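You operate a simulated robot arm through the tools that you are given. There is no shell and no other tool. Be economical: measure what you need, move in short steps, check, and stop when the job is done.

Carry out the task below with a simulated two-armed robot. There is one attempt and no reset: what you move stays moved.

TASK
Pick up the mailer bundle from the steel table top with one hand, pass it to the other hand and put it on the top of the corner cabinet. Put the white tape roll from the feed table top on the steel table top and the green tape roll on the top of the green boxes. Lift the waste bin lid open. Do these in any order.

The check looks at the end state, three seconds after you hand in, the way a careful person would. Anything else that was tipped, shoved, dropped, spilled or broken makes it a failure. Lids that push on must go on centred and level and be pressed home; caps that screw on are set level and turned clockwise until they are tight.

THE ROBOT
Two 7-joint arms with fingered hands on one trunk, on a base that drives. Base frame: it is fixed to the floor where the robot stands at the start and does not move with it; the origin is under the middle of the robot, x ahead of it, y to its left, z up. Readings come in mm, rad, newtons and seconds.
The left shoulder is at the start at [42, 128, 1151], the right one opposite. With the tool pointing down near the work surface each hand reaches from about 420 to 840 mm from the robot's upright axis, wherever it stands, measured 20 degrees to its own side. Places, roughly: steel table top [400, 600, 800]; tape roll [-500, -1750, 1000]; top of the corner cabinet [500, 4000, 800]; top of the green boxes [-2300, 100, 900]; waste bin lid [400, 4400, 700]. Payload 4 kg a hand.
The tool frame of a hand sits at the grasp point between the pads (the TCP): z along the fingers, y along the line on which they close. The tips reach 29 mm beyond it. Largest opening 100 mm; the body of the gripper starts 34 mm behind the TCP. The gripper is a hand of 5 fingers: y runs from the thumb to the fingers, the wrist lies at [-15, -105, -177] in the tool frame, and closing takes about 1.5 s.
Orientation is told as [roll, pitch, yaw] about the base's x, y, z axes, in that order, counted from this pose: with the fingers straight down and the wrist toward the robot, the tool's x, y and z point along [0, 1, 0], [1, 0, 0] and [0, 0, -1] of the base frame.

THE INTERFACE
- The arms move only by the tool drive_tool. It takes "left_targets", "right_targets" or both (then of equal length, played together; a hand with none holds still); each is a list of rows, each an object (a shift or turn left out is 0, a gripper value left out holds the last) with "dp": the shift along the base's x, y, z in m, a list of three; "dr": the turn, a rotation vector about the base's x, y, z in rad, a list of three. In form: [{"dp": [tx, ty, tz], "dr": [rx, ry, rz]}, ...]. A call has 1 to 20 rows; each row shifts and turns the commanded pose from where the row before left it. "left_fingers" and "right_fingers" are, for a hand that has rows, the gripper command, from -1 (shut) to 1 (fully open), values between in proportion, set as the call begins (left out, the last holds). A row lasts 0.2 s, in which the tool goes at most 50 mm and 0.15 rad; a call with a longer step from one row to the next is refused whole, and so is a gripper value outside its range. Where a pose cannot be reached the arm comes as near as it can. A force on the tool above 40 N (or 10 N above the force at the start of the call, whichever is more), or a blocked arm, ends the call early, and 0.2 s more pass. Each finger travels about 45 mm/s and halts on what it meets, pressing with about 33 N; the grip force reading is that of the motor and also rises with nothing between the fingers. The clock runs only during rows and for 0.2 s after the last one: add rows that do not move to give the fingers time. It gives the time, the measured TCP pose, the force on the tool (base axes), the opening and the grip force at its end, in the units of the frame above (readings bear some noise), with the torque about the TCP (base axes, N m) and any sound that the robot's microphone picked up.
- Cameras (640 x 400 px; columns grow to the right, rows downward): "scene" is now at [134.5, 1.6, 1267.9]; the picture's right is [-0.05, -1.00, 0.00], its down [-0.69, 0.03, -0.73] and it looks along [0.73, -0.04, -0.69] (base axes); focal length 214 px, centre (320, 200). "left" rides on the left gripper at [-65, -86, -121] in its tool frame; the picture's right is [-0.76, -0.31, 0.58], its down [0.59, -0.70, 0.40] and it looks along [0.28, 0.64, 0.71] (tool axes); focal length 247 px, centre (320, 200). "right" rides on the right gripper at [65, -86, -121] in its tool frame; the picture's right is [-0.76, 0.31, -0.58], its down [-0.59, -0.70, 0.40] and it looks along [-0.28, 0.64, 0.71] (tool axes); focal length 247 px, centre (320, 200).
- capture(camera): a new picture of that camera. No time passes.
- raise_lower(by): slides the trunk up (or, below 0, down) by that many mm; the arms and the scene camera ride with it, the base frame stays. It gives what a move gives, with no picture.
- base_move(legs): drives the robot by 1 to 6 legs, each [ahead, turn to the left] in mm and rad, along the robot's own axes; the way and the turn of a leg run together, so that a leg with both is an arc; at most 1500 mm and 3.142 rad a leg. The arms and the cameras ride along, it lands a little off, and it stops where it bumps. It gives what a move gives.
- curl_fingers(index, middle, ring, little, thumb_bend, thumb_turn, hand): sets how far each is bent, from 0 (flat) to 1 (curled in); at 0.3 the hand is open as for a grip, at 0.7 the pads meet at the TCP. One left out holds its place. A second passes; each finger stops where it meets its share of the squeeze, and holds until it gets a number again. A gripper value or a shape takes the hand back. It gives what a move gives, with no picture; readings hold the bend of each and the force on index, middle, ring, little, thumb and palm. thumb_turn goes from beside the hand (0) to across from the fingers (1), as for a grip.
- set_grasp(shape, hand): the hand has 5 fingers and takes this shape, open, in about a second: jaw (thumb against the fingers, like two jaws); tri (thumb and two fingers); tip (a fingertip pinch); poke (one finger out to press); point (the index stretched); flat (the hand flat); cup (the hand cupped); fist (a fist). The gripper value then closes the fingers along that shape, each until it touches; the sizes above hold for jaw. It gives what a move gives, with no picture.
- turn_head(pan, tilt): turns the head with the scene camera to pan (to the left, within 1.396 rad either way) and tilt (down, from -0.506 to 1.204), counted from straight ahead of the robot. It gives what a move gives.
- pixel_to_xyz(camera, pixels): for up to 12 pixels [column, row] of the newest picture of that camera ("zoom" is the newest enlarged one), the place [x, y, z] in the base frame of the surface seen there, good to about 2 mm. No time passes.
- zoom(camera, box): a new picture of the part [left, top, right, bottom] of that camera's present view, enlarged. No time passes.
- hand_in(): hands the job in; it is judged then, once.

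Work in short steps. Measure before you move; look again where a grasp or a placing could have gone wrong, and mend it. You have 110 turns and 92 pictures in all, those below and enlarged ones among them. Open the grippers and draw the arms clear of the work before you hand the job in, unless the task says otherwise; then end with one line.

The tools are called after "Request:" by a JSON object that holds its "api" and its "payload". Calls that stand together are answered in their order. drive_tool: Moves the arms, as the interface text tells. Its arguments: {"type":"object","properties":{"left_targets":{"type":"array","items":{"type":"object","properties":{"dp":{"type":"array","items":{"type":"number"}},"dr":{"type":"array","items":{"type":"number"}}}}},"left_fingers":{"type":"number"},"right_targets":{"type":"array","items":{"type":"object","properties":{"dp":{"type":"array","items":{"type":"number"}},"dr":{"type":"array","items":{"type":"number"}}}}},"right_fingers":{"type":"number"}},"required":[]} The other tools are called the same way: raise_lower (by) slides the trunk up or down; set_grasp (shape, hand) gives the hand a shape; curl_fingers (index, middle, ring, little, thumb_bend, thumb_turn, hand) moves the fingers one by one; base_move (legs) drives the base; turn_head (pan, tilt) turns the head that bears the scene camera; capture (camera) takes a picture; pixel_to_xyz (camera, pixels) gives the place of the surface under pixels of a picture; zoom (camera, box) takes an enlarged picture of a part of a camera's view; hand_in () hands the job in.

At the start:

```text
clock: 0.0
left_tool_pos: [439.6, 283.7, 1122.7]
left_tool_rot: [0.001, -0.004, -0.001]
left_force: [0.8, -0.1, 0.1]
left_ft_torque: [-0.01, -0.01, -0.01]
left_gripper_width: 99.7
left_finger_force: 0.0
left_shape: jaw
left_bend: [0.3, 0.3, 0.3, 0.3, 0.3, 0.98]
left_finger forces: [0.0, 0.0, 0.0, 0.1, 0.0, 0.1]
right_tool_pos: [566.3, -251.0, 1134.3]
right_tool_rot: [-0.003, -0.003, 0.0]
right_force: [0.4, 0.7, 0.2]
right_ft_torque: [-0.02, -0.02, -0.06]
right_gripper_width: 100.0
right_finger_force: 0.2
right_shape: jaw
right_bend: [0.3, 0.3, 0.3, 0.3, 0.3, 0.98]
right_finger forces: [0.0, 0.0, 0.0, 0.0, 0.0, 0.0]
trunk travel left (down, up): [-350.0, 397.0]
robot x, y, heading: [1.4, 1.7, 0.001]
head pan, tilt: [-0.051, 0.759]
```

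scene: 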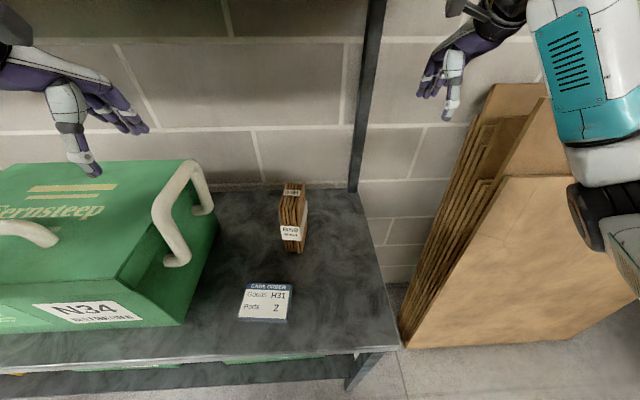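
right: 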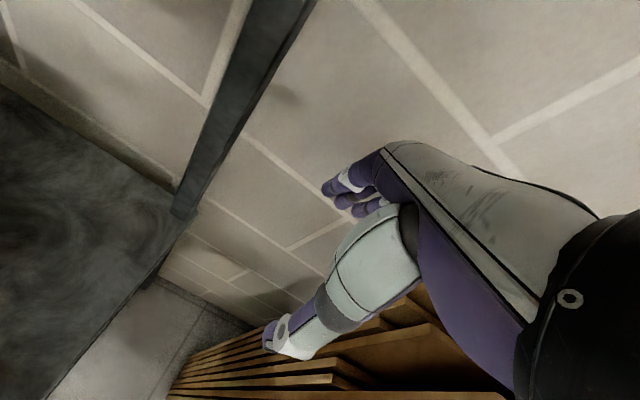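
left: 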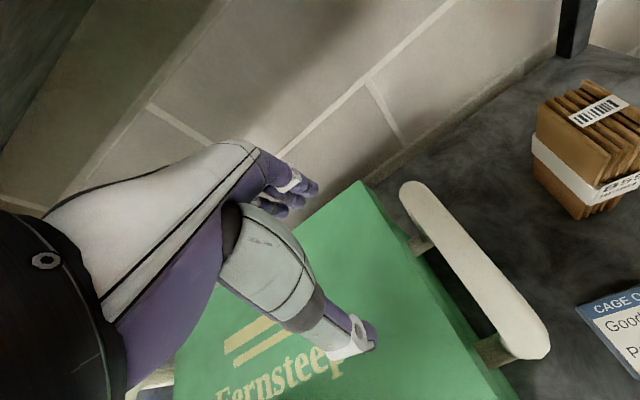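

The bundle appears at about (293,218) in the scene view, with a card "CAGE ORDER" at (266,302). I measure these and zoom for detail.

Request:
{"api": "zoom", "payload": {"camera": "scene", "box": [220, 160, 380, 330]}}

Request:
{"api": "pixel_to_xyz", "payload": {"camera": "scene", "pixels": [[285, 186], [303, 186], [281, 208], [303, 212], [283, 246], [300, 252], [305, 225], [266, 302], [340, 300], [355, 195], [215, 240], [180, 325]]}}

```text
2.35 times, centred on (300, 245) of scene
```

zoom: 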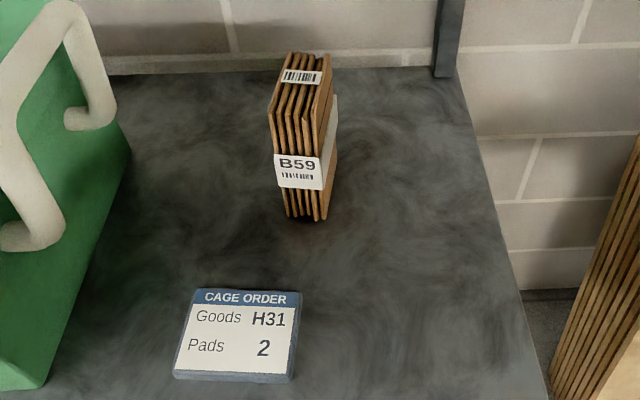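

```text
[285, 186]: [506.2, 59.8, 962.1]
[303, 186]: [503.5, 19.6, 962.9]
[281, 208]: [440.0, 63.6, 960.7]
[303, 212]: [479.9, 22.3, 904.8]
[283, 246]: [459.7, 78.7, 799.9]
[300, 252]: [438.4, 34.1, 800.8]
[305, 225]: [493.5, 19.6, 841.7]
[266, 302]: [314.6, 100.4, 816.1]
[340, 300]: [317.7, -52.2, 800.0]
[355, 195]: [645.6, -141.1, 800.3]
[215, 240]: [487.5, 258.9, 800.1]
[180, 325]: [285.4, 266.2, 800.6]
```

The bundle spans x 438–506, y 20–64, z 800–962. Plan: the right hand takes it from the right side (fingers toward +y, closing along x), and the left hand later takes it from above. First I turn the right hand in free air.

Request:
{"api": "drive_tool", "payload": {"right_targets": [{"dp": [-0.0087, 0.0046, -0.003], "dr": [0.1428, 0, 0]}, {"dp": [-0.0087, 0.0046, -0.003], "dr": [0.1428, 0, 0]}, {"dp": [-0.0087, 0.0046, -0.003], "dr": [0.1428, 0, 0]}, {"dp": [-0.0087, 0.0046, -0.003], "dr": [0.1428, 0, 0]}, {"dp": [-0.0087, 0.0046, -0.003], "dr": [0.1428, 0, 0]}, {"dp": [-0.0087, 0.0046, -0.003], "dr": [0.1428, 0, 0]}, {"dp": [-0.0087, 0.0046, -0.003], "dr": [0.1428, 0, 0]}, {"dp": [-0.0087, 0.0046, -0.003], "dr": [0.1428, 0, 0]}, {"dp": [-0.0087, 0.0046, -0.003], "dr": [0.1428, 0, 0]}, {"dp": [-0.0087, 0.0046, -0.003], "dr": [0.1428, 0, 0]}, {"dp": [-0.0087, 0.0046, -0.003], "dr": [0.1428, 0, 0]}, {}, {}], "right_fingers": 1}}

Request:
{"api": "capture", "payload": {"camera": "scene"}}

```text
clock: 2.8
left_tool_pos: [443.7, 281.3, 1122.1]
left_tool_rot: [0.001, 0.001, 0.0]
left_force: [-0.4, -0.1, -0.5]
left_ft_torque: [0.01, 0.02, 0.01]
left_gripper_width: 99.6
left_finger_force: 0.1
left_shape: jaw
left_bend: [0.3, 0.3, 0.3, 0.3, 0.3, 0.98]
left_finger forces: [0.1, 0.0, 0.0, 0.0, 0.0, 0.0]
right_tool_pos: [475.1, -201.8, 1098.3]
right_tool_rot: [1.571, 0.0, 0.0]
right_force: [0.3, 0.9, 0.7]
right_ft_torque: [-0.02, 0.01, 0.01]
right_gripper_width: 99.7
right_finger_force: 0.1
right_shape: jaw
right_bend: [0.3, 0.3, 0.3, 0.3, 0.3, 0.98]
right_finger forces: [0.1, 0.1, 0.1, 0.0, 0.0, 0.0]
trunk travel left (down, up): [-350.0, 397.0]
robot x, y, heading: [-1.9, -0.3, -0.005]
head pan, tilt: [-0.051, 0.759]
```

```text
87 pictures are left
```

scene: 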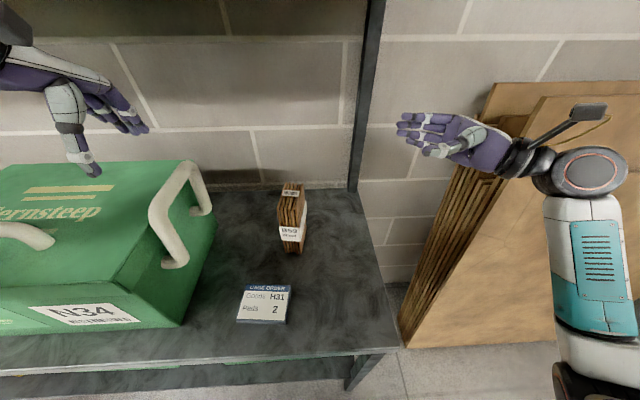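

The hand took the pose well. I check where the leaning cardboard and the post stand before lowering.

Request:
{"api": "pixel_to_xyz", "payload": {"camera": "scene", "pixels": [[495, 95], [480, 130], [500, 200], [450, 230], [405, 320], [520, 320], [362, 150], [620, 300], [372, 350], [400, 347], [530, 130]]}}

```text
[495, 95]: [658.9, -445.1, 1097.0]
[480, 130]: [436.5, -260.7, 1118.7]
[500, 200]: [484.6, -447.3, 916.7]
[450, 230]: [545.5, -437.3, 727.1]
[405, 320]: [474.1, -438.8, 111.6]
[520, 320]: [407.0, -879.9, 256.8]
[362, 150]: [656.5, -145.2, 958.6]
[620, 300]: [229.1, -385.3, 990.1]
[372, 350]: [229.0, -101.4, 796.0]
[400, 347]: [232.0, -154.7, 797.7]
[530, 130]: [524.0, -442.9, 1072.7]
```

Cardboard stays at y < -437, so it's clear. I lower the right hand to z≈858 with fingertips short of the bundle.

Request:
{"api": "drive_tool", "payload": {"right_targets": [{"dp": [0, 0.012, -0.03]}, {"dp": [0, 0.012, -0.03]}, {"dp": [0, 0.012, -0.03]}, {"dp": [0, 0.012, -0.03]}, {"dp": [0, 0.012, -0.03]}, {"dp": [0, 0.012, -0.03]}, {"dp": [0, 0.012, -0.03]}, {"dp": [-0.003, 0.012, -0.028]}, {}, {}]}}

Request:
{"api": "capture", "payload": {"camera": "scene"}}

Request:
{"api": "capture", "payload": {"camera": "right"}}

```text
clock: 5.0
left_tool_pos: [444.3, 281.1, 1121.3]
left_tool_rot: [0.0, 0.002, -0.001]
left_force: [-0.7, -0.3, -0.5]
left_ft_torque: [0.04, 0.01, -0.03]
left_gripper_width: 99.7
left_finger_force: 0.1
left_shape: jaw
left_bend: [0.3, 0.3, 0.3, 0.3, 0.3, 0.98]
left_finger forces: [0.0, 0.0, 0.0, 0.0, 0.0, 0.1]
right_tool_pos: [473.0, -105.5, 858.7]
right_tool_rot: [1.568, 0.001, 0.001]
right_force: [0.1, -0.4, 0.3]
right_ft_torque: [0.0, 0.0, 0.01]
right_gripper_width: 99.8
right_finger_force: 0.1
right_shape: jaw
right_bend: [0.3, 0.3, 0.3, 0.3, 0.3, 0.98]
right_finger forces: [0.1, 0.0, 0.0, 0.0, 0.0, 0.0]
trunk travel left (down, up): [-350.0, 397.0]
robot x, y, heading: [-1.6, -0.9, -0.005]
head pan, tilt: [-0.051, 0.759]
```

```text
86 pictures are left
```

scene: 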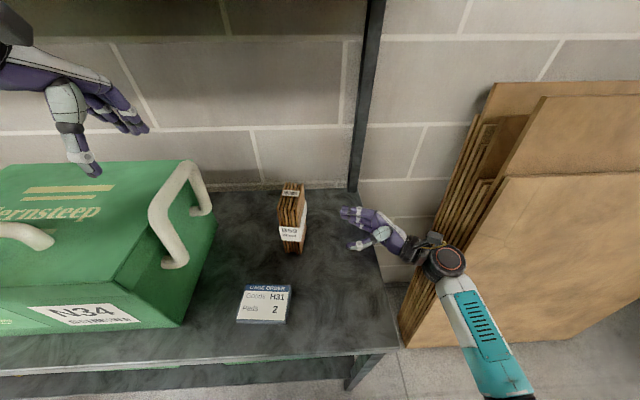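

```text
85 pictures are left
```

right: 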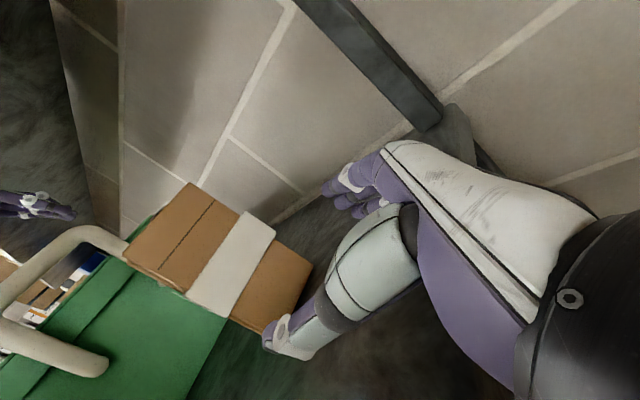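

The hand is level with the bundle's lower half. I measure the bundle's near face (corners ~ (190,185), (310,262), (265,325), (128,258)) before entering.

Request:
{"api": "pixel_to_xyz", "payload": {"camera": "right", "pixels": [[192, 188], [306, 266], [258, 325], [132, 256], [240, 260], [296, 325], [385, 210], [347, 172]]}}

```text
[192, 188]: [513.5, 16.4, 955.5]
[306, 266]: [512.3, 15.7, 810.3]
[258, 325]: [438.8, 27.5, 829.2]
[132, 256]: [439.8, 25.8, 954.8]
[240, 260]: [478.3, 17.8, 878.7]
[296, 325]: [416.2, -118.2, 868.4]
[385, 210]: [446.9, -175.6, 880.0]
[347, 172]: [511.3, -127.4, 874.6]
```

The bundle is 76 mm wide in x (438–514) and turned about -0.14 rad. I align yaw and slide in to TCP ≈ (478, 36).

Request:
{"api": "drive_tool", "payload": {"right_targets": [{"dr": [0, 0, -0.07]}, {"dr": [0, 0, -0.07]}, {"dp": [0.0, 0.02, 0]}, {"dp": [0.0, 0.02, 0]}, {"dp": [0.001, 0.02, 0]}, {"dp": [0.001, 0.02, 0]}, {"dp": [0.001, 0.02, 0]}, {"dp": [0.001, 0.02, 0]}, {"dp": [0.001, 0.02, 0]}, {}, {}]}}

Request:
{"api": "capture", "payload": {"camera": "right"}}

Request:
{"api": "zoom", "payload": {"camera": "scene", "box": [220, 160, 440, 300]}}

```text
clock: 7.6
left_tool_pos: [438.7, 281.8, 1123.8]
left_tool_rot: [0.0, -0.005, 0.001]
left_force: [0.4, 1.0, -0.5]
left_ft_torque: [-0.07, -0.01, -0.05]
left_gripper_width: 99.6
left_finger_force: 0.1
left_shape: jaw
left_bend: [0.3, 0.3, 0.3, 0.3, 0.3, 0.98]
left_finger forces: [0.0, 0.1, 0.0, 0.0, 0.0, 0.0]
right_tool_pos: [482.9, 8.0, 866.5]
right_tool_rot: [1.543, -0.038, -0.18]
right_force: [-0.3, 0.4, -0.2]
right_ft_torque: [-0.02, 0.02, 0.0]
right_gripper_width: 99.9
right_finger_force: 0.0
right_shape: jaw
right_bend: [0.3, 0.3, 0.3, 0.3, 0.3, 0.98]
right_finger forces: [0.0, 0.1, 0.0, 0.1, 0.0, 0.1]
trunk travel left (down, up): [-350.0, 397.0]
robot x, y, heading: [1.8, -0.7, -0.005]
head pan, tilt: [-0.051, 0.759]
stopped in row 11 (right hand): the arm was blocked; the commanded pose is now the measured one
```

```text
84 pictures are left
```

right: 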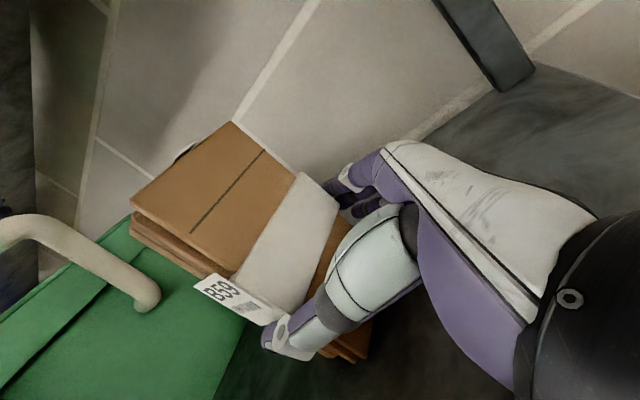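

```text
2.86 times, centred on (330, 230) of scene
```

zoom: 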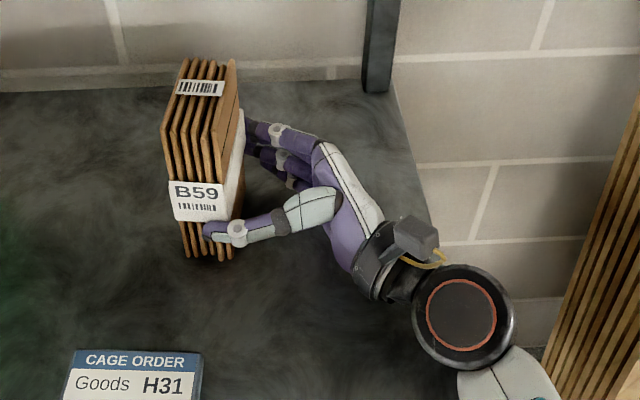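

The arm was blocked at y=8 (arm folded, no force), the bundle is untouched. I withdraw the hand, back the base 130 mm for a better elbow, and come in again.

Request:
{"api": "drive_tool", "payload": {"right_targets": [{"dp": [-0.001, -0.02, 0]}, {"dp": [-0.001, -0.02, 0]}, {"dp": [-0.001, -0.02, 0]}, {"dp": [-0.001, -0.02, 0]}, {}]}}

Request:
{"api": "base_move", "payload": {"legs": [[-130, 0]]}}

```text
clock: 8.8
left_tool_pos: [444.7, 284.7, 1119.7]
left_tool_rot: [-0.004, 0.003, 0.001]
left_force: [0.0, -0.2, -0.9]
left_ft_torque: [0.01, 0.0, 0.01]
left_gripper_width: 99.7
left_finger_force: 0.0
left_shape: jaw
left_bend: [0.3, 0.3, 0.3, 0.3, 0.3, 0.98]
left_finger forces: [0.0, 0.0, 0.1, 0.1, 0.0, 0.1]
right_tool_pos: [481.6, -58.6, 861.6]
right_tool_rot: [1.553, -0.019, -0.163]
right_force: [0.7, -0.2, 1.1]
right_ft_torque: [0.0, -0.02, -0.02]
right_gripper_width: 100.0
right_finger_force: 0.1
right_shape: jaw
right_bend: [0.3, 0.3, 0.3, 0.3, 0.3, 0.98]
right_finger forces: [0.1, 0.1, 0.0, 0.0, 0.0, 0.0]
trunk travel left (down, up): [-350.0, 397.0]
robot x, y, heading: [-0.9, 0.7, -0.004]
head pan, tilt: [-0.051, 0.759]
```

```text
clock: 10.1
left_tool_pos: [314.2, 285.0, 1121.0]
left_tool_rot: [-0.004, 0.002, 0.001]
left_force: [0.9, -0.1, 0.0]
left_ft_torque: [0.01, 0.0, 0.0]
left_gripper_width: 99.6
left_finger_force: 0.0
left_shape: jaw
left_bend: [0.3, 0.3, 0.3, 0.3, 0.3, 0.98]
left_finger forces: [0.0, 0.0, 0.0, 0.0, 0.0, 0.0]
right_tool_pos: [352.1, -57.4, 861.0]
right_tool_rot: [1.55, -0.021, -0.165]
right_force: [-0.5, 0.1, 0.8]
right_ft_torque: [0.0, -0.01, -0.01]
right_gripper_width: 99.9
right_finger_force: 0.2
right_shape: jaw
right_bend: [0.3, 0.3, 0.3, 0.3, 0.3, 0.98]
right_finger forces: [0.0, 0.0, 0.0, 0.0, 0.0, 0.1]
trunk travel left (down, up): [-350.0, 397.0]
robot x, y, heading: [-128.8, -2.8, 0.003]
head pan, tilt: [-0.051, 0.759]
```

Now I move the hand ahead 125 mm at y≈-57 to line up again with the bundle.

Request:
{"api": "drive_tool", "payload": {"right_targets": [{"dp": [0.025, 0, 0], "dr": [0.004, 0.004, 0.004]}, {"dp": [0.025, 0, 0], "dr": [0.004, 0.004, 0.004]}, {"dp": [0.025, 0, 0], "dr": [0.004, 0.004, 0.004]}, {"dp": [0.025, 0, -0.001], "dr": [0.004, 0.004, 0.004]}, {"dp": [0.022, 0, -0.001], "dr": [0.004, 0.004, 0.004]}, {}, {}]}}

Request:
{"api": "drive_tool", "payload": {"right_targets": [{"dp": [0.0005, 0.02, 0]}, {"dp": [0.0005, 0.02, 0]}, {"dp": [0.0005, 0.02, 0]}, {"dp": [0.0005, 0.02, 0]}, {"dp": [0, 0.014, 0]}, {}, {}]}}

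Request:
{"api": "zoom", "payload": {"camera": "scene", "box": [220, 120, 440, 260]}}

Request:
{"api": "capture", "payload": {"camera": "right"}}

```text
clock: 11.7
left_tool_pos: [315.6, 285.7, 1121.6]
left_tool_rot: [-0.002, 0.004, 0.0]
left_force: [0.3, -0.2, 0.4]
left_ft_torque: [-0.02, -0.01, 0.0]
left_gripper_width: 99.8
left_finger_force: 0.0
left_shape: jaw
left_bend: [0.3, 0.3, 0.3, 0.3, 0.3, 0.98]
left_finger forces: [0.1, 0.0, 0.1, 0.1, 0.0, 0.0]
right_tool_pos: [473.1, -57.5, 858.3]
right_tool_rot: [1.566, 0.001, -0.143]
right_force: [0.4, 0.5, 0.4]
right_ft_torque: [0.0, 0.01, -0.04]
right_gripper_width: 99.8
right_finger_force: 0.0
right_shape: jaw
right_bend: [0.3, 0.3, 0.3, 0.3, 0.3, 0.98]
right_finger forces: [0.0, 0.1, 0.0, 0.0, 0.0, 0.1]
trunk travel left (down, up): [-350.0, 397.0]
robot x, y, heading: [-129.7, 0.2, 0.002]
head pan, tilt: [-0.051, 0.759]
```

```text
clock: 13.5
left_tool_pos: [312.8, 279.0, 1121.1]
left_tool_rot: [-0.004, 0.0, -0.009]
left_force: [0.0, -0.6, -0.3]
left_ft_torque: [-0.03, -0.02, -0.01]
left_gripper_width: 99.7
left_finger_force: 0.1
left_shape: jaw
left_bend: [0.3, 0.3, 0.3, 0.3, 0.3, 0.98]
left_finger forces: [0.0, 0.1, 0.0, 0.0, 0.0, 0.0]
right_tool_pos: [485.1, 8.3, 864.1]
right_tool_rot: [1.552, -0.028, -0.182]
right_force: [0.4, -0.3, -0.5]
right_ft_torque: [0.01, -0.03, 0.03]
right_gripper_width: 100.0
right_finger_force: 0.1
right_shape: jaw
right_bend: [0.3, 0.3, 0.3, 0.3, 0.3, 0.98]
right_finger forces: [0.0, 0.0, 0.1, 0.1, 0.0, 0.0]
trunk travel left (down, up): [-350.0, 397.0]
robot x, y, heading: [-129.1, -1.7, -0.016]
head pan, tilt: [-0.051, 0.759]
stopped in row 7 (right hand): the arm was blocked; the commanded pose is now the measured one
```

```text
2.86 times, centred on (330, 190) of scene
```

zoom: 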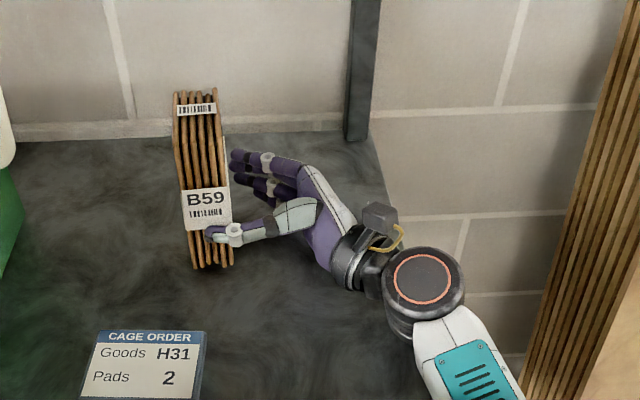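

```text
81 pictures are left
```

right: 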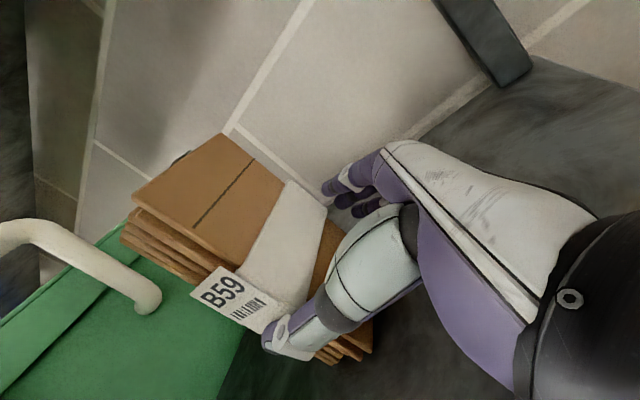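

It stopped at the same y again, so something touches. I measure the fingertips relative to the bundle.

Request:
{"api": "pixel_to_xyz", "payload": {"camera": "zoom", "pixels": [[236, 155], [236, 172], [209, 234], [232, 230], [222, 110], [214, 94], [177, 130], [231, 262], [190, 262], [176, 95], [218, 130], [300, 215]]}}

Request:
{"api": "pixel_to_xyz", "payload": {"camera": "right", "pixels": [[325, 187], [347, 197], [350, 213], [265, 335], [220, 140], [282, 182], [322, 210], [135, 200], [210, 270], [225, 310]]}}

```text
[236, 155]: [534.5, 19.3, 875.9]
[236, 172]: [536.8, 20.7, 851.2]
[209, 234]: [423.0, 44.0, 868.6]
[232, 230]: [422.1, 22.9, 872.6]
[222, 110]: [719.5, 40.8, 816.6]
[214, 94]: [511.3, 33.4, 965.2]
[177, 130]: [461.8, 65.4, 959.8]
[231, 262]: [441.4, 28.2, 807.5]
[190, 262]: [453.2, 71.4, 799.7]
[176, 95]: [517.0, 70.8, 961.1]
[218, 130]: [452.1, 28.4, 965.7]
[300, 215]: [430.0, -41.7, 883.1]
```

```text
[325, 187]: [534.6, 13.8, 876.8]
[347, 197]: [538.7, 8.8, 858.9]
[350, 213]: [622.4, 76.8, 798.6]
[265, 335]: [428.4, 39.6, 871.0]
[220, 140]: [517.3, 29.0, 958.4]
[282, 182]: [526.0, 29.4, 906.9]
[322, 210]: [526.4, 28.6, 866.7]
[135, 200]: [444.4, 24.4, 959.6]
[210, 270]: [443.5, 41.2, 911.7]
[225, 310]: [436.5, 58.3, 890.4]
```

The wrist ball most likely hits the table's right edge (wrist at z≈843, y≈-170), and the bundle was nudged to yaw≈0. I withdraw, tilt the fingers down ~0.28 rad (raising the wrist), straighten yaw and raise to z≈872.

Request:
{"api": "drive_tool", "payload": {"right_targets": [{"dp": [0, -0.02, 0]}, {"dp": [0, -0.02, 0]}, {"dp": [-0.001, -0.02, 0]}, {"dp": [-0.001, -0.015, 0.001], "dr": [-0.1, 0.01, 0.06]}, {"dp": [0, 0, 0.004], "dr": [-0.1, 0.01, 0.06]}, {"dp": [0, 0, 0.004], "dr": [-0.06, 0.01, 0.06]}, {}, {}]}}

Request:
{"api": "capture", "payload": {"camera": "right"}}

```text
clock: 15.3
left_tool_pos: [318.0, 280.9, 1120.4]
left_tool_rot: [-0.006, 0.002, -0.01]
left_force: [-0.7, -0.9, -0.5]
left_ft_torque: [0.01, -0.01, 0.03]
left_gripper_width: 100.1
left_finger_force: 0.0
left_shape: jaw
left_bend: [0.3, 0.3, 0.3, 0.3, 0.3, 0.98]
left_finger forces: [0.0, 0.0, 0.0, 0.1, 0.0, 0.0]
right_tool_pos: [482.7, -61.6, 872.4]
right_tool_rot: [1.295, -0.011, 0.01]
right_force: [1.0, 0.4, 0.1]
right_ft_torque: [0.03, -0.03, 0.01]
right_gripper_width: 99.9
right_finger_force: 0.2
right_shape: jaw
right_bend: [0.3, 0.3, 0.3, 0.3, 0.3, 0.98]
right_finger forces: [0.0, 0.0, 0.1, 0.0, 0.1, 0.0]
trunk travel left (down, up): [-350.0, 397.0]
robot x, y, heading: [-130.5, 2.2, -0.016]
head pan, tilt: [-0.051, 0.759]
```

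```text
80 pictures are left
```

right: 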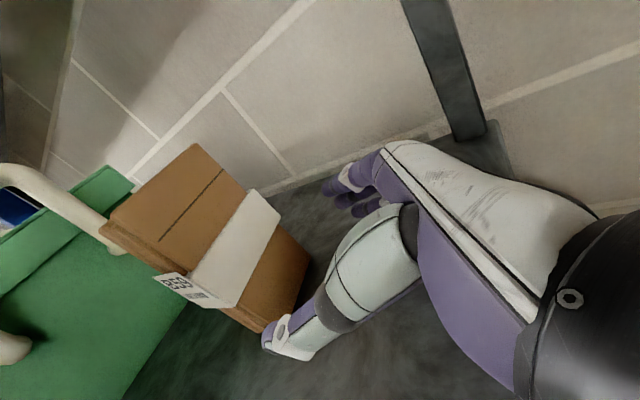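

I measure the near face again: corners (193,148), (308,258), (265,330), (105,228).

Request:
{"api": "pixel_to_xyz", "payload": {"camera": "right", "pixels": [[193, 150], [306, 258], [258, 325], [150, 255], [162, 262], [260, 205], [350, 170], [380, 215], [268, 340]]}}

```text
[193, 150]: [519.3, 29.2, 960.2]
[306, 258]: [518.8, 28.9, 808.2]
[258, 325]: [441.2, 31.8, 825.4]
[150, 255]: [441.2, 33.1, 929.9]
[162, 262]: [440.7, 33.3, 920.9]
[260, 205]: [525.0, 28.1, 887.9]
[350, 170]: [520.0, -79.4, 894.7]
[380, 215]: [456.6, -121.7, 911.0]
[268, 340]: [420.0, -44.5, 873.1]
```

Near face is y≈31, x 440–524, centre ≈ 481. I go in to y≈45 in small steps.

Request:
{"api": "drive_tool", "payload": {"right_targets": [{"dp": [-0.001, 0.018, 0], "dr": [0, 0, -0.04]}, {"dp": [0, 0.018, 0]}, {"dp": [0, 0.018, 0]}, {"dp": [0, 0.018, 0]}, {"dp": [0, 0.018, 0]}, {"dp": [0, 0.015, 0]}, {}, {}]}}

Request:
{"api": "capture", "payload": {"camera": "right"}}

Request:
{"api": "zoom", "payload": {"camera": "scene", "box": [220, 120, 440, 260]}}

```text
clock: 17.1
left_tool_pos: [316.9, 281.0, 1121.7]
left_tool_rot: [-0.005, 0.002, -0.008]
left_force: [0.3, -0.1, -0.1]
left_ft_torque: [0.01, -0.01, -0.01]
left_gripper_width: 99.7
left_finger_force: 0.1
left_shape: jaw
left_bend: [0.3, 0.3, 0.3, 0.3, 0.3, 0.98]
left_finger forces: [0.0, 0.1, 0.0, 0.0, 0.0, 0.0]
right_tool_pos: [481.6, 43.6, 869.6]
right_tool_rot: [1.295, -0.009, -0.029]
right_force: [-0.7, 0.9, -0.6]
right_ft_torque: [-0.05, 0.0, 0.0]
right_gripper_width: 100.2
right_finger_force: 0.1
right_shape: jaw
right_bend: [0.3, 0.3, 0.3, 0.3, 0.3, 0.98]
right_finger forces: [0.0, 0.0, 0.1, 0.0, 0.2, 0.0]
trunk travel left (down, up): [-350.0, 397.0]
robot x, y, heading: [-129.1, 0.5, -0.014]
head pan, tilt: [-0.051, 0.759]
```

```text
79 pictures are left
```

right: 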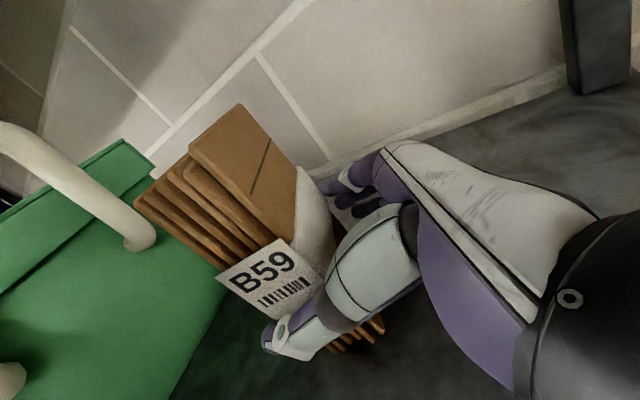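

```text
2.86 times, centred on (330, 190) of scene
```

zoom: 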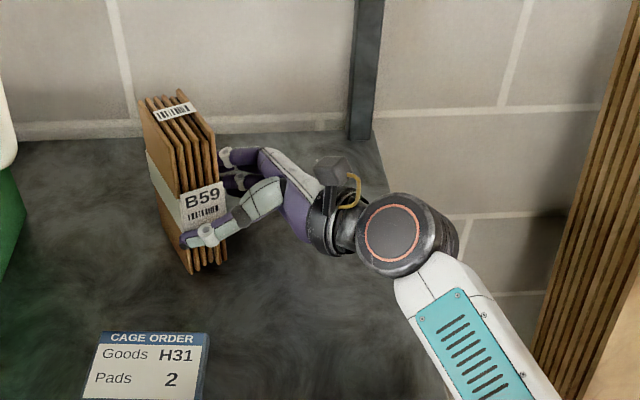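

The bundle was turned: the fingertips are pushing its rear corner. I measure to see the actual finger positions.

Request:
{"api": "pixel_to_xyz", "payload": {"camera": "zoom", "pixels": [[180, 92], [213, 133], [190, 150], [142, 102], [148, 115], [184, 215], [222, 162], [224, 182], [187, 240], [185, 265], [225, 260], [218, 150]]}}

Request:
{"api": "zoom", "payload": {"camera": "right", "box": [180, 90, 440, 370]}}

```text
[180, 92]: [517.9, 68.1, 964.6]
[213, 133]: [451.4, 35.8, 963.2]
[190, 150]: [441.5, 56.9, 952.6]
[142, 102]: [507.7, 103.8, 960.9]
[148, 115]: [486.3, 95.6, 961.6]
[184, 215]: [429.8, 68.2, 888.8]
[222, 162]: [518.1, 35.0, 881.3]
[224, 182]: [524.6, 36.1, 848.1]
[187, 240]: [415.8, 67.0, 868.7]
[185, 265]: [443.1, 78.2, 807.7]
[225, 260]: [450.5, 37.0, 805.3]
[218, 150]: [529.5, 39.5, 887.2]
```

```text
1.43 times, centred on (310, 230) of right
```

zoom: 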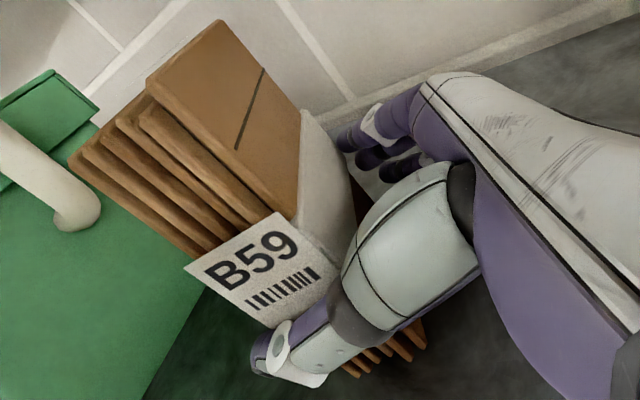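

The bundle (about 78×44) is too wide for this entry and now stands at yaw ≈ +0.45. New plan: the left hand picks it from above across its 44 mm thickness, and the right takes it from the side in mid-air. I withdraw the right hand first.

Request:
{"api": "drive_tool", "payload": {"right_targets": [{"dp": [-0.001, -0.015, 0.0]}, {"dp": [-0.001, -0.015, 0.0]}, {"dp": [0, -0.02, 0.0]}, {"dp": [0, -0.03, 0.0]}, {"dp": [0, -0.04, 0.0]}, {"dp": [0, -0.04, 0.02]}, {"dp": [0, -0.03, 0.04]}, {"dp": [0, -0.02, 0.045]}, {"dp": [0, 0, 0.045]}, {"dp": [0, 0, 0.045]}, {"dp": [0, 0, 0.045]}, {}]}}

Request:
{"api": "zoom", "payload": {"camera": "scene", "box": [180, 120, 400, 260]}}

Request:
{"api": "capture", "payload": {"camera": "left"}}

```text
clock: 19.7
left_tool_pos: [317.0, 279.8, 1120.3]
left_tool_rot: [-0.004, -0.001, -0.009]
left_force: [-0.3, -0.1, -0.2]
left_ft_torque: [0.01, 0.03, 0.04]
left_gripper_width: 99.6
left_finger_force: 0.1
left_shape: jaw
left_bend: [0.3, 0.3, 0.3, 0.3, 0.3, 0.98]
left_finger forces: [0.0, 0.1, 0.1, 0.1, 0.0, 0.1]
right_tool_pos: [475.8, -168.8, 1110.9]
right_tool_rot: [1.295, -0.01, -0.029]
right_force: [0.0, 0.8, -0.2]
right_ft_torque: [-0.02, -0.01, 0.03]
right_gripper_width: 100.2
right_finger_force: 0.0
right_shape: jaw
right_bend: [0.3, 0.3, 0.3, 0.3, 0.3, 0.98]
right_finger forces: [0.1, 0.1, 0.1, 0.0, 0.1, 0.1]
trunk travel left (down, up): [-350.0, 397.0]
robot x, y, heading: [-133.5, -1.0, -0.014]
head pan, tilt: [-0.051, 0.759]
```

```text
2.86 times, centred on (290, 190) of scene
```

zoom: 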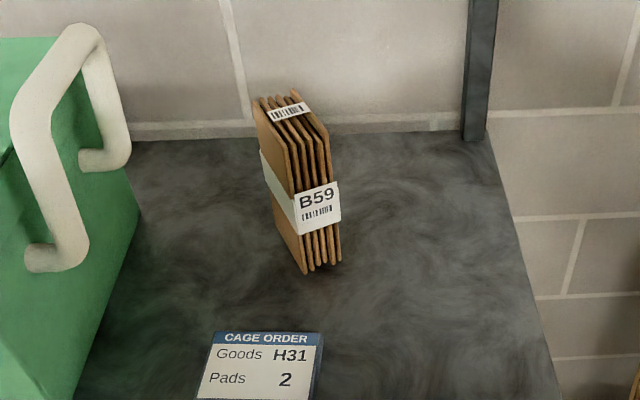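

```text
75 pictures are left
```

left: 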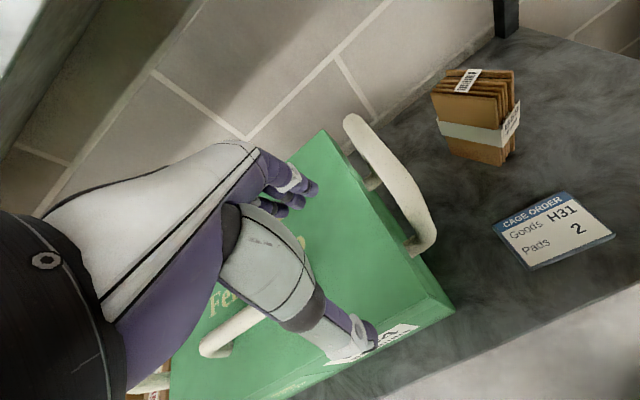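

Bundle still stands. I measure its top corners in the zoom: (254,103), (296,92), (328,132), (290,150).

Request:
{"api": "pixel_to_xyz", "payload": {"camera": "zoom", "pixels": [[256, 104], [296, 95], [325, 132], [290, 148], [278, 125], [309, 112], [292, 120], [305, 260], [335, 255], [100, 40], [60, 270], [140, 210]]}}

```text
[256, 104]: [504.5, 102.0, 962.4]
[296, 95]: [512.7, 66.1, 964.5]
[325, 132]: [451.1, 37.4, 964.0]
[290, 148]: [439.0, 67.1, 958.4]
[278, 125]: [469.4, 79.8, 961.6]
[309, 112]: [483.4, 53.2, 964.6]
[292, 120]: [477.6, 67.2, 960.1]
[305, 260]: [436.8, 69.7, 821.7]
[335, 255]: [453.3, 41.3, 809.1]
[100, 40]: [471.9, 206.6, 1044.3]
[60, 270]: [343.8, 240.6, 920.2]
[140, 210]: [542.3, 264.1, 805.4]
```

Top centre is (477, 68), yaw ≈ 0.46, thickness ≈ 40. I raise the trunk 150 mm to keep the left forearm above the toolbox handle, then turn the left hand by -1.11 and carry it above the bundle.

Request:
{"api": "raise_lower", "payload": {"by": 150}}

Request:
{"api": "drive_tool", "payload": {"left_targets": [{"dp": [0.02, -0.0265, -0.02], "dr": [0, 0, -0.1375]}, {"dp": [0.02, -0.0265, -0.02], "dr": [0, 0, -0.1375]}, {"dp": [0.02, -0.0265, -0.02], "dr": [0, 0, -0.1375]}, {"dp": [0.02, -0.0265, -0.02], "dr": [0, 0, -0.1375]}, {"dp": [0.02, -0.0265, -0.02], "dr": [0, 0, -0.1375]}, {"dp": [0.02, -0.0265, -0.02], "dr": [0, 0, -0.1375]}, {"dp": [0.02, -0.0265, -0.02], "dr": [0, 0, -0.1375]}, {"dp": [0.02, -0.0265, -0.02], "dr": [0, 0, -0.1375]}, {}, {}], "left_fingers": 1}}

Request:
{"api": "capture", "payload": {"camera": "scene"}}

Request:
{"api": "capture", "payload": {"camera": "left"}}

```text
clock: 21.4
left_tool_pos: [316.5, 280.6, 1270.4]
left_tool_rot: [-0.005, 0.001, -0.007]
left_force: [-0.5, 0.4, -0.3]
left_ft_torque: [-0.02, 0.0, -0.03]
left_gripper_width: 99.8
left_finger_force: 0.1
left_shape: jaw
left_bend: [0.3, 0.3, 0.3, 0.3, 0.3, 0.98]
left_finger forces: [0.0, 0.0, 0.0, 0.0, 0.0, 0.0]
right_tool_pos: [479.5, -165.5, 1260.3]
right_tool_rot: [1.296, -0.008, -0.03]
right_force: [0.4, -1.0, 0.4]
right_ft_torque: [-0.01, 0.05, 0.01]
right_gripper_width: 99.9
right_finger_force: 0.1
right_shape: jaw
right_bend: [0.3, 0.3, 0.3, 0.3, 0.3, 0.98]
right_finger forces: [0.1, 0.0, 0.0, 0.0, 0.0, 0.0]
trunk travel left (down, up): [-500.0, 247.0]
robot x, y, heading: [-133.2, 0.1, -0.018]
head pan, tilt: [-0.051, 0.759]
```

```text
clock: 23.3
left_tool_pos: [447.8, 94.9, 1136.3]
left_tool_rot: [0.036, -0.024, -1.091]
left_force: [0.0, 0.0, -0.3]
left_ft_torque: [0.0, -0.02, -0.02]
left_gripper_width: 99.6
left_finger_force: 0.2
left_shape: jaw
left_bend: [0.3, 0.3, 0.3, 0.3, 0.3, 0.98]
left_finger forces: [0.1, 0.0, 0.0, 0.0, 0.0, 0.0]
right_tool_pos: [452.3, -157.7, 1264.8]
right_tool_rot: [1.275, -0.006, -0.034]
right_force: [5.1, -2.2, -8.6]
right_ft_torque: [0.05, 0.47, -0.14]
right_gripper_width: 99.8
right_finger_force: 0.0
right_shape: jaw
right_bend: [0.27, 0.3, 0.3, 0.3, 0.3, 0.98]
right_finger forces: [8.6, 0.1, 0.0, 0.0, 0.0, 0.0]
trunk travel left (down, up): [-500.0, 247.0]
robot x, y, heading: [-136.1, -0.4, 0.005]
head pan, tilt: [-0.051, 0.759]
stopped in row 9 (right hand): the force on the tool passed its limit at 47 N (the readings are from after the stop); the commanded pose is now the measured one
```

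```text
74 pictures are left
```

scene: 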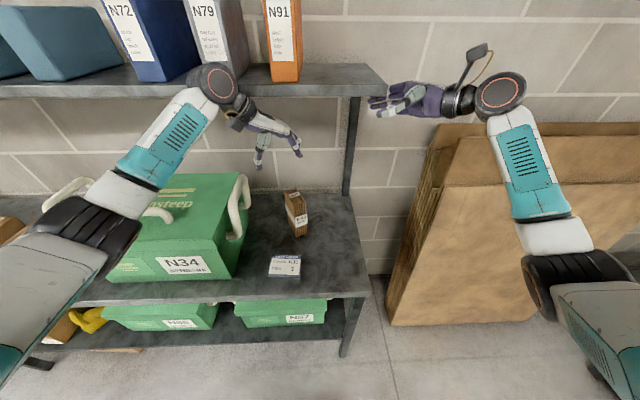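

```text
73 pictures are left
```

left: 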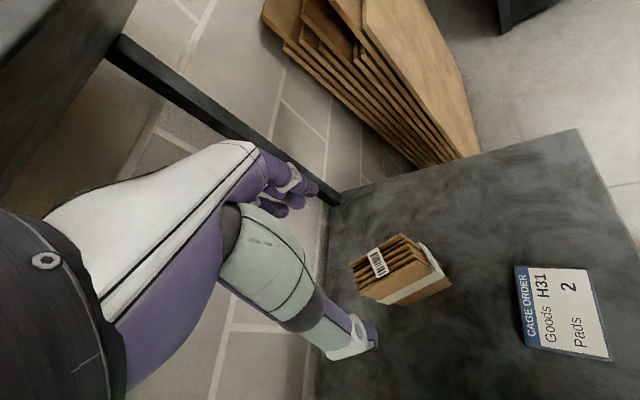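

There is a shelf overhead with folders; the right index touches its corner. I measure the shelf and pull the right hand back toward -y/down.

Request:
{"api": "pixel_to_xyz", "payload": {"camera": "scene", "pixels": [[380, 92], [300, 90], [100, 90], [360, 65], [385, 82], [250, 88], [285, 80], [345, 150], [238, 95], [215, 90], [400, 90]]}}

Request:
{"api": "drive_tool", "payload": {"right_targets": [{"dp": [-0.01, -0.03, -0.005]}, {"dp": [-0.02, -0.04, -0.02]}, {"dp": [-0.02, -0.03, -0.03]}, {"dp": [-0.02, 0, -0.03]}, {"dp": [-0.02, 0, -0.03]}, {}]}}

```text
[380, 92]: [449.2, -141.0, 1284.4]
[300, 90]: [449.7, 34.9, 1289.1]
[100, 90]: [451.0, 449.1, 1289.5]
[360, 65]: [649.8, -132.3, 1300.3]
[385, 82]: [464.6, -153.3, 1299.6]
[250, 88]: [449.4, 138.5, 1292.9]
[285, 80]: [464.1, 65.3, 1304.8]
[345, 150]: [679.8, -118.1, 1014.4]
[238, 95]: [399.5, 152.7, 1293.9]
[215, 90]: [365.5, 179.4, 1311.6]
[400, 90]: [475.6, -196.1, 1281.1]
```

```text
clock: 24.9
left_tool_pos: [446.8, 92.2, 1134.2]
left_tool_rot: [0.05, -0.013, -1.104]
left_force: [0.3, -0.2, 0.2]
left_ft_torque: [-0.03, 0.03, 0.02]
left_gripper_width: 100.0
left_finger_force: 0.0
left_shape: jaw
left_bend: [0.3, 0.3, 0.3, 0.3, 0.3, 0.98]
left_finger forces: [0.1, 0.0, 0.1, 0.0, 0.0, 0.0]
right_tool_pos: [359.8, -241.6, 1160.5]
right_tool_rot: [1.275, -0.044, -0.007]
right_force: [-1.6, 0.3, 0.1]
right_ft_torque: [-0.02, 0.01, -0.12]
right_gripper_width: 100.0
right_finger_force: 0.0
right_shape: jaw
right_bend: [0.3, 0.3, 0.3, 0.3, 0.3, 0.98]
right_finger forces: [0.1, 0.0, 0.0, 0.1, 0.1, 0.0]
trunk travel left (down, up): [-500.0, 247.0]
robot x, y, heading: [-132.2, 8.7, 0.016]
head pan, tilt: [-0.051, 0.759]
stopped in row 6 (right hand): the arm was blocked; the commanded pose is now the measured one
```

The shelf's front edge is x=449, z 1284–1300. I bring the left hand back, down to z≈1040, then over the bundle with corrected tilt.

Request:
{"api": "drive_tool", "payload": {"left_targets": [{"dp": [-0.02, 0, -0.01]}, {"dp": [-0.01, 0, -0.03], "dr": [-0.025, 0, 0]}, {"dp": [0, 0, -0.03], "dr": [-0.025, 0.01, 0]}, {"dp": [0, 0, -0.025]}, {"dp": [0.02, -0.008, 0]}, {"dp": [0.02, -0.008, 0]}, {"dp": [0.02, -0.008, 0]}, {}, {}]}}

Request:
{"api": "capture", "payload": {"camera": "scene"}}

Request:
{"api": "capture", "payload": {"camera": "left"}}

```text
clock: 25.2
left_tool_pos: [449.8, 38.4, 1164.6]
left_tool_rot: [0.237, -0.015, -1.201]
left_force: [-0.8, 0.3, -1.1]
left_ft_torque: [-0.01, -0.15, 0.05]
left_gripper_width: 99.9
left_finger_force: 0.0
left_shape: jaw
left_bend: [0.3, 0.3, 0.3, 0.3, 0.3, 0.98]
left_finger forces: [0.1, 0.0, 0.0, 0.0, 0.0, 0.1]
right_tool_pos: [347.6, -203.3, 1234.5]
right_tool_rot: [1.263, -0.215, 0.177]
right_force: [-2.0, 1.7, 3.3]
right_ft_torque: [-0.3, -0.03, -0.15]
right_gripper_width: 99.9
right_finger_force: 0.0
right_shape: jaw
right_bend: [0.3, 0.3, 0.3, 0.3, 0.3, 0.97]
right_finger forces: [0.1, 0.0, 0.0, 0.0, 0.0, 0.0]
trunk travel left (down, up): [-500.0, 247.0]
robot x, y, heading: [-138.0, 7.6, 0.005]
head pan, tilt: [-0.051, 0.759]
stopped in row 1 (left hand): the arm was blocked; the commanded pose is now the measured one
```

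```text
72 pictures are left
```

scene: 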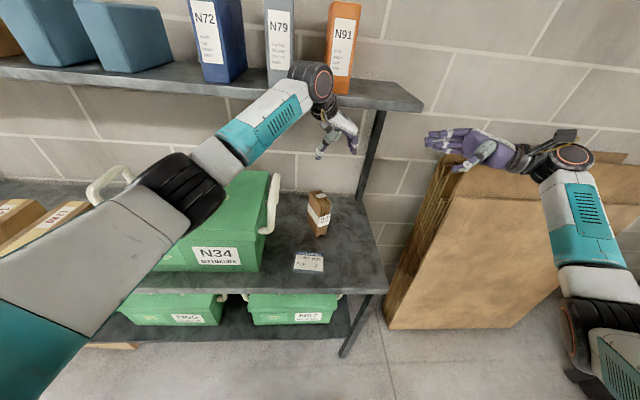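

```text
71 pictures are left
```

left: 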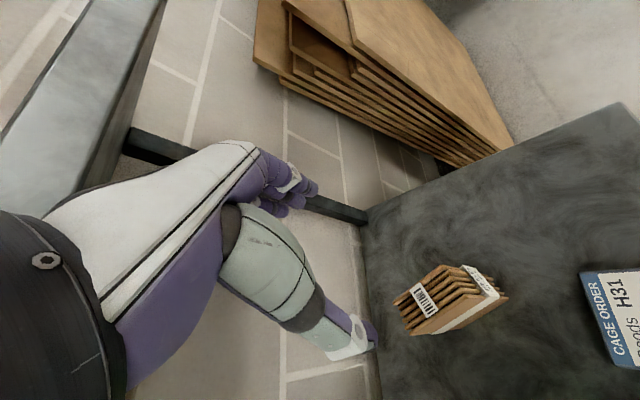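

The view suggests the robot itself is leaning from some contact. I measure arm parts and a still frame to find the contact.

Request:
{"api": "pixel_to_xyz", "payload": {"camera": "scene", "pixels": [[180, 190], [210, 210], [315, 85], [330, 75], [270, 115], [240, 150], [360, 85], [570, 155], [590, 230], [620, 360], [560, 310], [318, 200]]}}

Request:
{"api": "drive_tool", "payload": {"left_targets": [{}, {}], "right_targets": [{}, {}]}}

```text
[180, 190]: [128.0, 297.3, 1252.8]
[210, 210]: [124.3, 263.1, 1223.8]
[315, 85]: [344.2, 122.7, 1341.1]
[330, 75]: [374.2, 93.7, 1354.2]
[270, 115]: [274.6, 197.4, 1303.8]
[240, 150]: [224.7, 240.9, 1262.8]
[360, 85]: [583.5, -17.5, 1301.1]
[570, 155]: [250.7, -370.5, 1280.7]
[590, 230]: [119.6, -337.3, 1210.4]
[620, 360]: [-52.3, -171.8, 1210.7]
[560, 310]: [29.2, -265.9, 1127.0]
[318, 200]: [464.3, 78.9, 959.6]
```

```text
clock: 25.5
left_tool_pos: [449.7, -27.7, 1172.9]
left_tool_rot: [0.435, 0.045, -1.33]
left_force: [-121.4, 23.1, -95.1]
left_ft_torque: [-4.43, -12.36, 2.53]
left_gripper_width: 100.3
left_finger_force: 0.0
left_shape: jaw
left_bend: [0.3, 0.3, 0.3, 0.3, 0.3, 0.98]
left_finger forces: [0.1, 0.0, 0.0, 0.0, 0.0, 149.1]
right_tool_pos: [341.5, -205.3, 1265.4]
right_tool_rot: [1.233, -0.346, 0.335]
right_force: [-1.0, 2.9, -2.5]
right_ft_torque: [0.11, 0.02, 0.01]
right_gripper_width: 99.9
right_finger_force: 0.0
right_shape: jaw
right_bend: [0.3, 0.3, 0.3, 0.3, 0.3, 0.97]
right_finger forces: [0.0, 0.1, 0.1, 0.0, 0.1, 0.1]
trunk travel left (down, up): [-500.0, 247.0]
robot x, y, heading: [-137.0, 8.4, 0.013]
head pan, tilt: [-0.051, 0.759]
stopped in row 1 (left hand): the force on the tool passed its limit at 218 N (the readings are from after the stop); the commanded pose is now the measured one
```

Forces show the left palm pressing on the shelf while the robot appears to tilt. I take a scene picture to understand before any more time passes.

Request:
{"api": "capture", "payload": {"camera": "scene"}}

Request:
{"api": "capture", "payload": {"camera": "left"}}

```text
70 pictures are left
```

scene: 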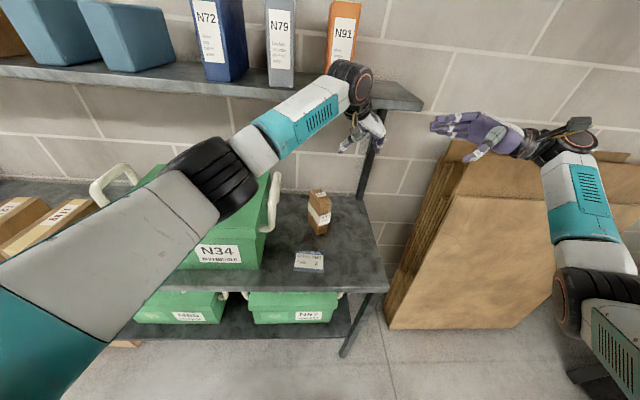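

```text
69 pictures are left
```

left: 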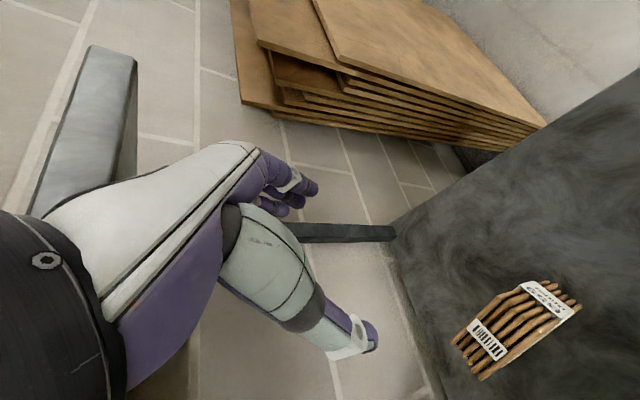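

I need the actual camera/trunk pose: I query a grid of background points.

Request:
{"api": "pixel_to_xyz", "payload": {"camera": "scene", "pixels": [[320, 200], [320, 280], [320, 150], [500, 350], [420, 105], [20, 74], [343, 355], [250, 160], [385, 290], [620, 30], [420, 30], [310, 340]]}}

```text
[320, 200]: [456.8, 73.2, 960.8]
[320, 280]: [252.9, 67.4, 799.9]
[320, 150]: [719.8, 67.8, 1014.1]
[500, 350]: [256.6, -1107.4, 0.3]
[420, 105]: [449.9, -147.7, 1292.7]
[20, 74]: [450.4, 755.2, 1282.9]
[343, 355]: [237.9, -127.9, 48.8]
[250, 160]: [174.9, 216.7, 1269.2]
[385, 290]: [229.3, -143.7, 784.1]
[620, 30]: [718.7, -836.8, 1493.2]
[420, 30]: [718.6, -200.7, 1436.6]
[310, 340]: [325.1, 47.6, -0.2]
```

The camera solves to about (-102, 70, 1432): the robot is leaning back ~0.08 rad because the left hand pushes against the shelf's front edge. Driving the base back frees the hand straight away from the shelf.

Request:
{"api": "base_move", "payload": {"legs": [[-200, 0]]}}

Request:
{"api": "capture", "payload": {"camera": "scene"}}

```text
clock: 26.1
left_tool_pos: [481.6, -241.9, 1133.8]
left_tool_rot: [0.456, 0.165, -1.47]
left_force: [13.1, 6.9, -8.0]
left_ft_torque: [-0.6, 0.85, -0.21]
left_gripper_width: 99.8
left_finger_force: 0.1
left_shape: jaw
left_bend: [0.3, 0.3, 0.3, 0.3, 0.3, 0.98]
left_finger forces: [0.1, 0.0, 0.0, 0.0, 0.0, 0.1]
right_tool_pos: [417.3, -360.5, 1180.3]
right_tool_rot: [1.35, -0.372, 0.327]
right_force: [3.1, 0.7, -5.6]
right_ft_torque: [0.48, 0.07, 0.18]
right_gripper_width: 100.2
right_finger_force: 0.0
right_shape: jaw
right_bend: [0.3, 0.3, 0.3, 0.3, 0.3, 0.98]
right_finger forces: [0.1, 0.0, 0.1, 0.1, 0.1, 0.0]
trunk travel left (down, up): [-500.0, 247.0]
robot x, y, heading: [-140.9, 11.2, 0.013]
head pan, tilt: [-0.051, 0.759]
stopped in leg 1: the force on the tool passed its limit at 306 N (the readings are from after the stop); the commanded pose is now the measured one
```

```text
68 pictures are left
```

scene: 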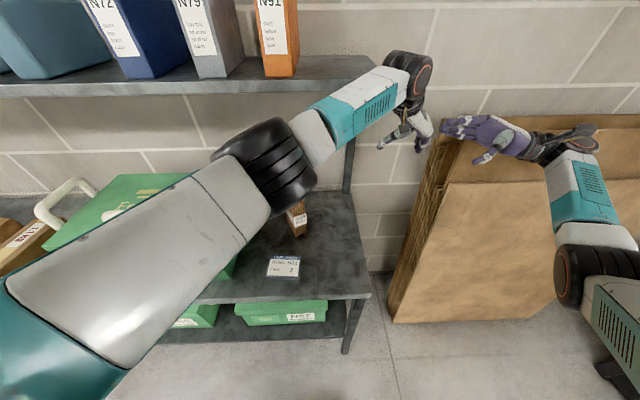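

The robot is upright again and the left hand slid out past the shelf's right end; bundle, folders and toolbox all still stand. I now drive back to clear everything.

Request:
{"api": "base_move", "payload": {"legs": [[-200, 0]]}}

Request:
{"api": "capture", "payload": {"camera": "scene"}}

```text
clock: 27.7
left_tool_pos: [291.7, -203.7, 1137.0]
left_tool_rot: [0.445, 0.149, -1.431]
left_force: [-0.9, -0.3, -0.5]
left_ft_torque: [-0.05, 0.0, 0.01]
left_gripper_width: 100.0
left_finger_force: 0.0
left_shape: jaw
left_bend: [0.3, 0.3, 0.3, 0.3, 0.3, 0.98]
left_finger forces: [0.1, 0.0, 0.1, 0.0, 0.1, 0.0]
right_tool_pos: [214.9, -338.4, 1192.2]
right_tool_rot: [1.317, -0.378, 0.347]
right_force: [-1.2, -0.2, 0.6]
right_ft_torque: [-0.04, -0.05, -0.01]
right_gripper_width: 100.4
right_finger_force: 0.0
right_shape: jaw
right_bend: [0.3, 0.3, 0.3, 0.3, 0.3, 0.98]
right_finger forces: [0.1, 0.1, 0.0, 0.0, 0.0, 0.0]
trunk travel left (down, up): [-500.0, 247.0]
robot x, y, heading: [-334.9, 7.3, 0.016]
head pan, tilt: [-0.051, 0.759]
```

```text
67 pictures are left
```

scene: 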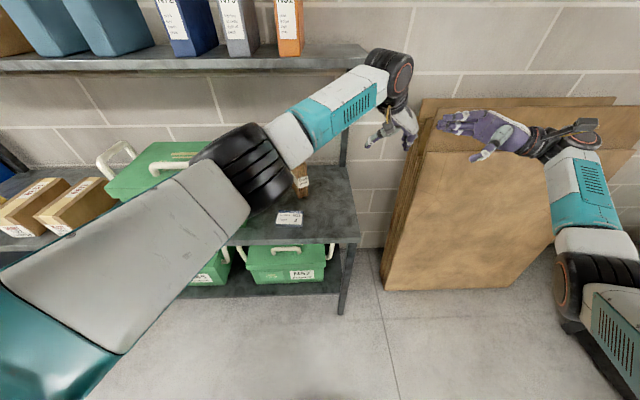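

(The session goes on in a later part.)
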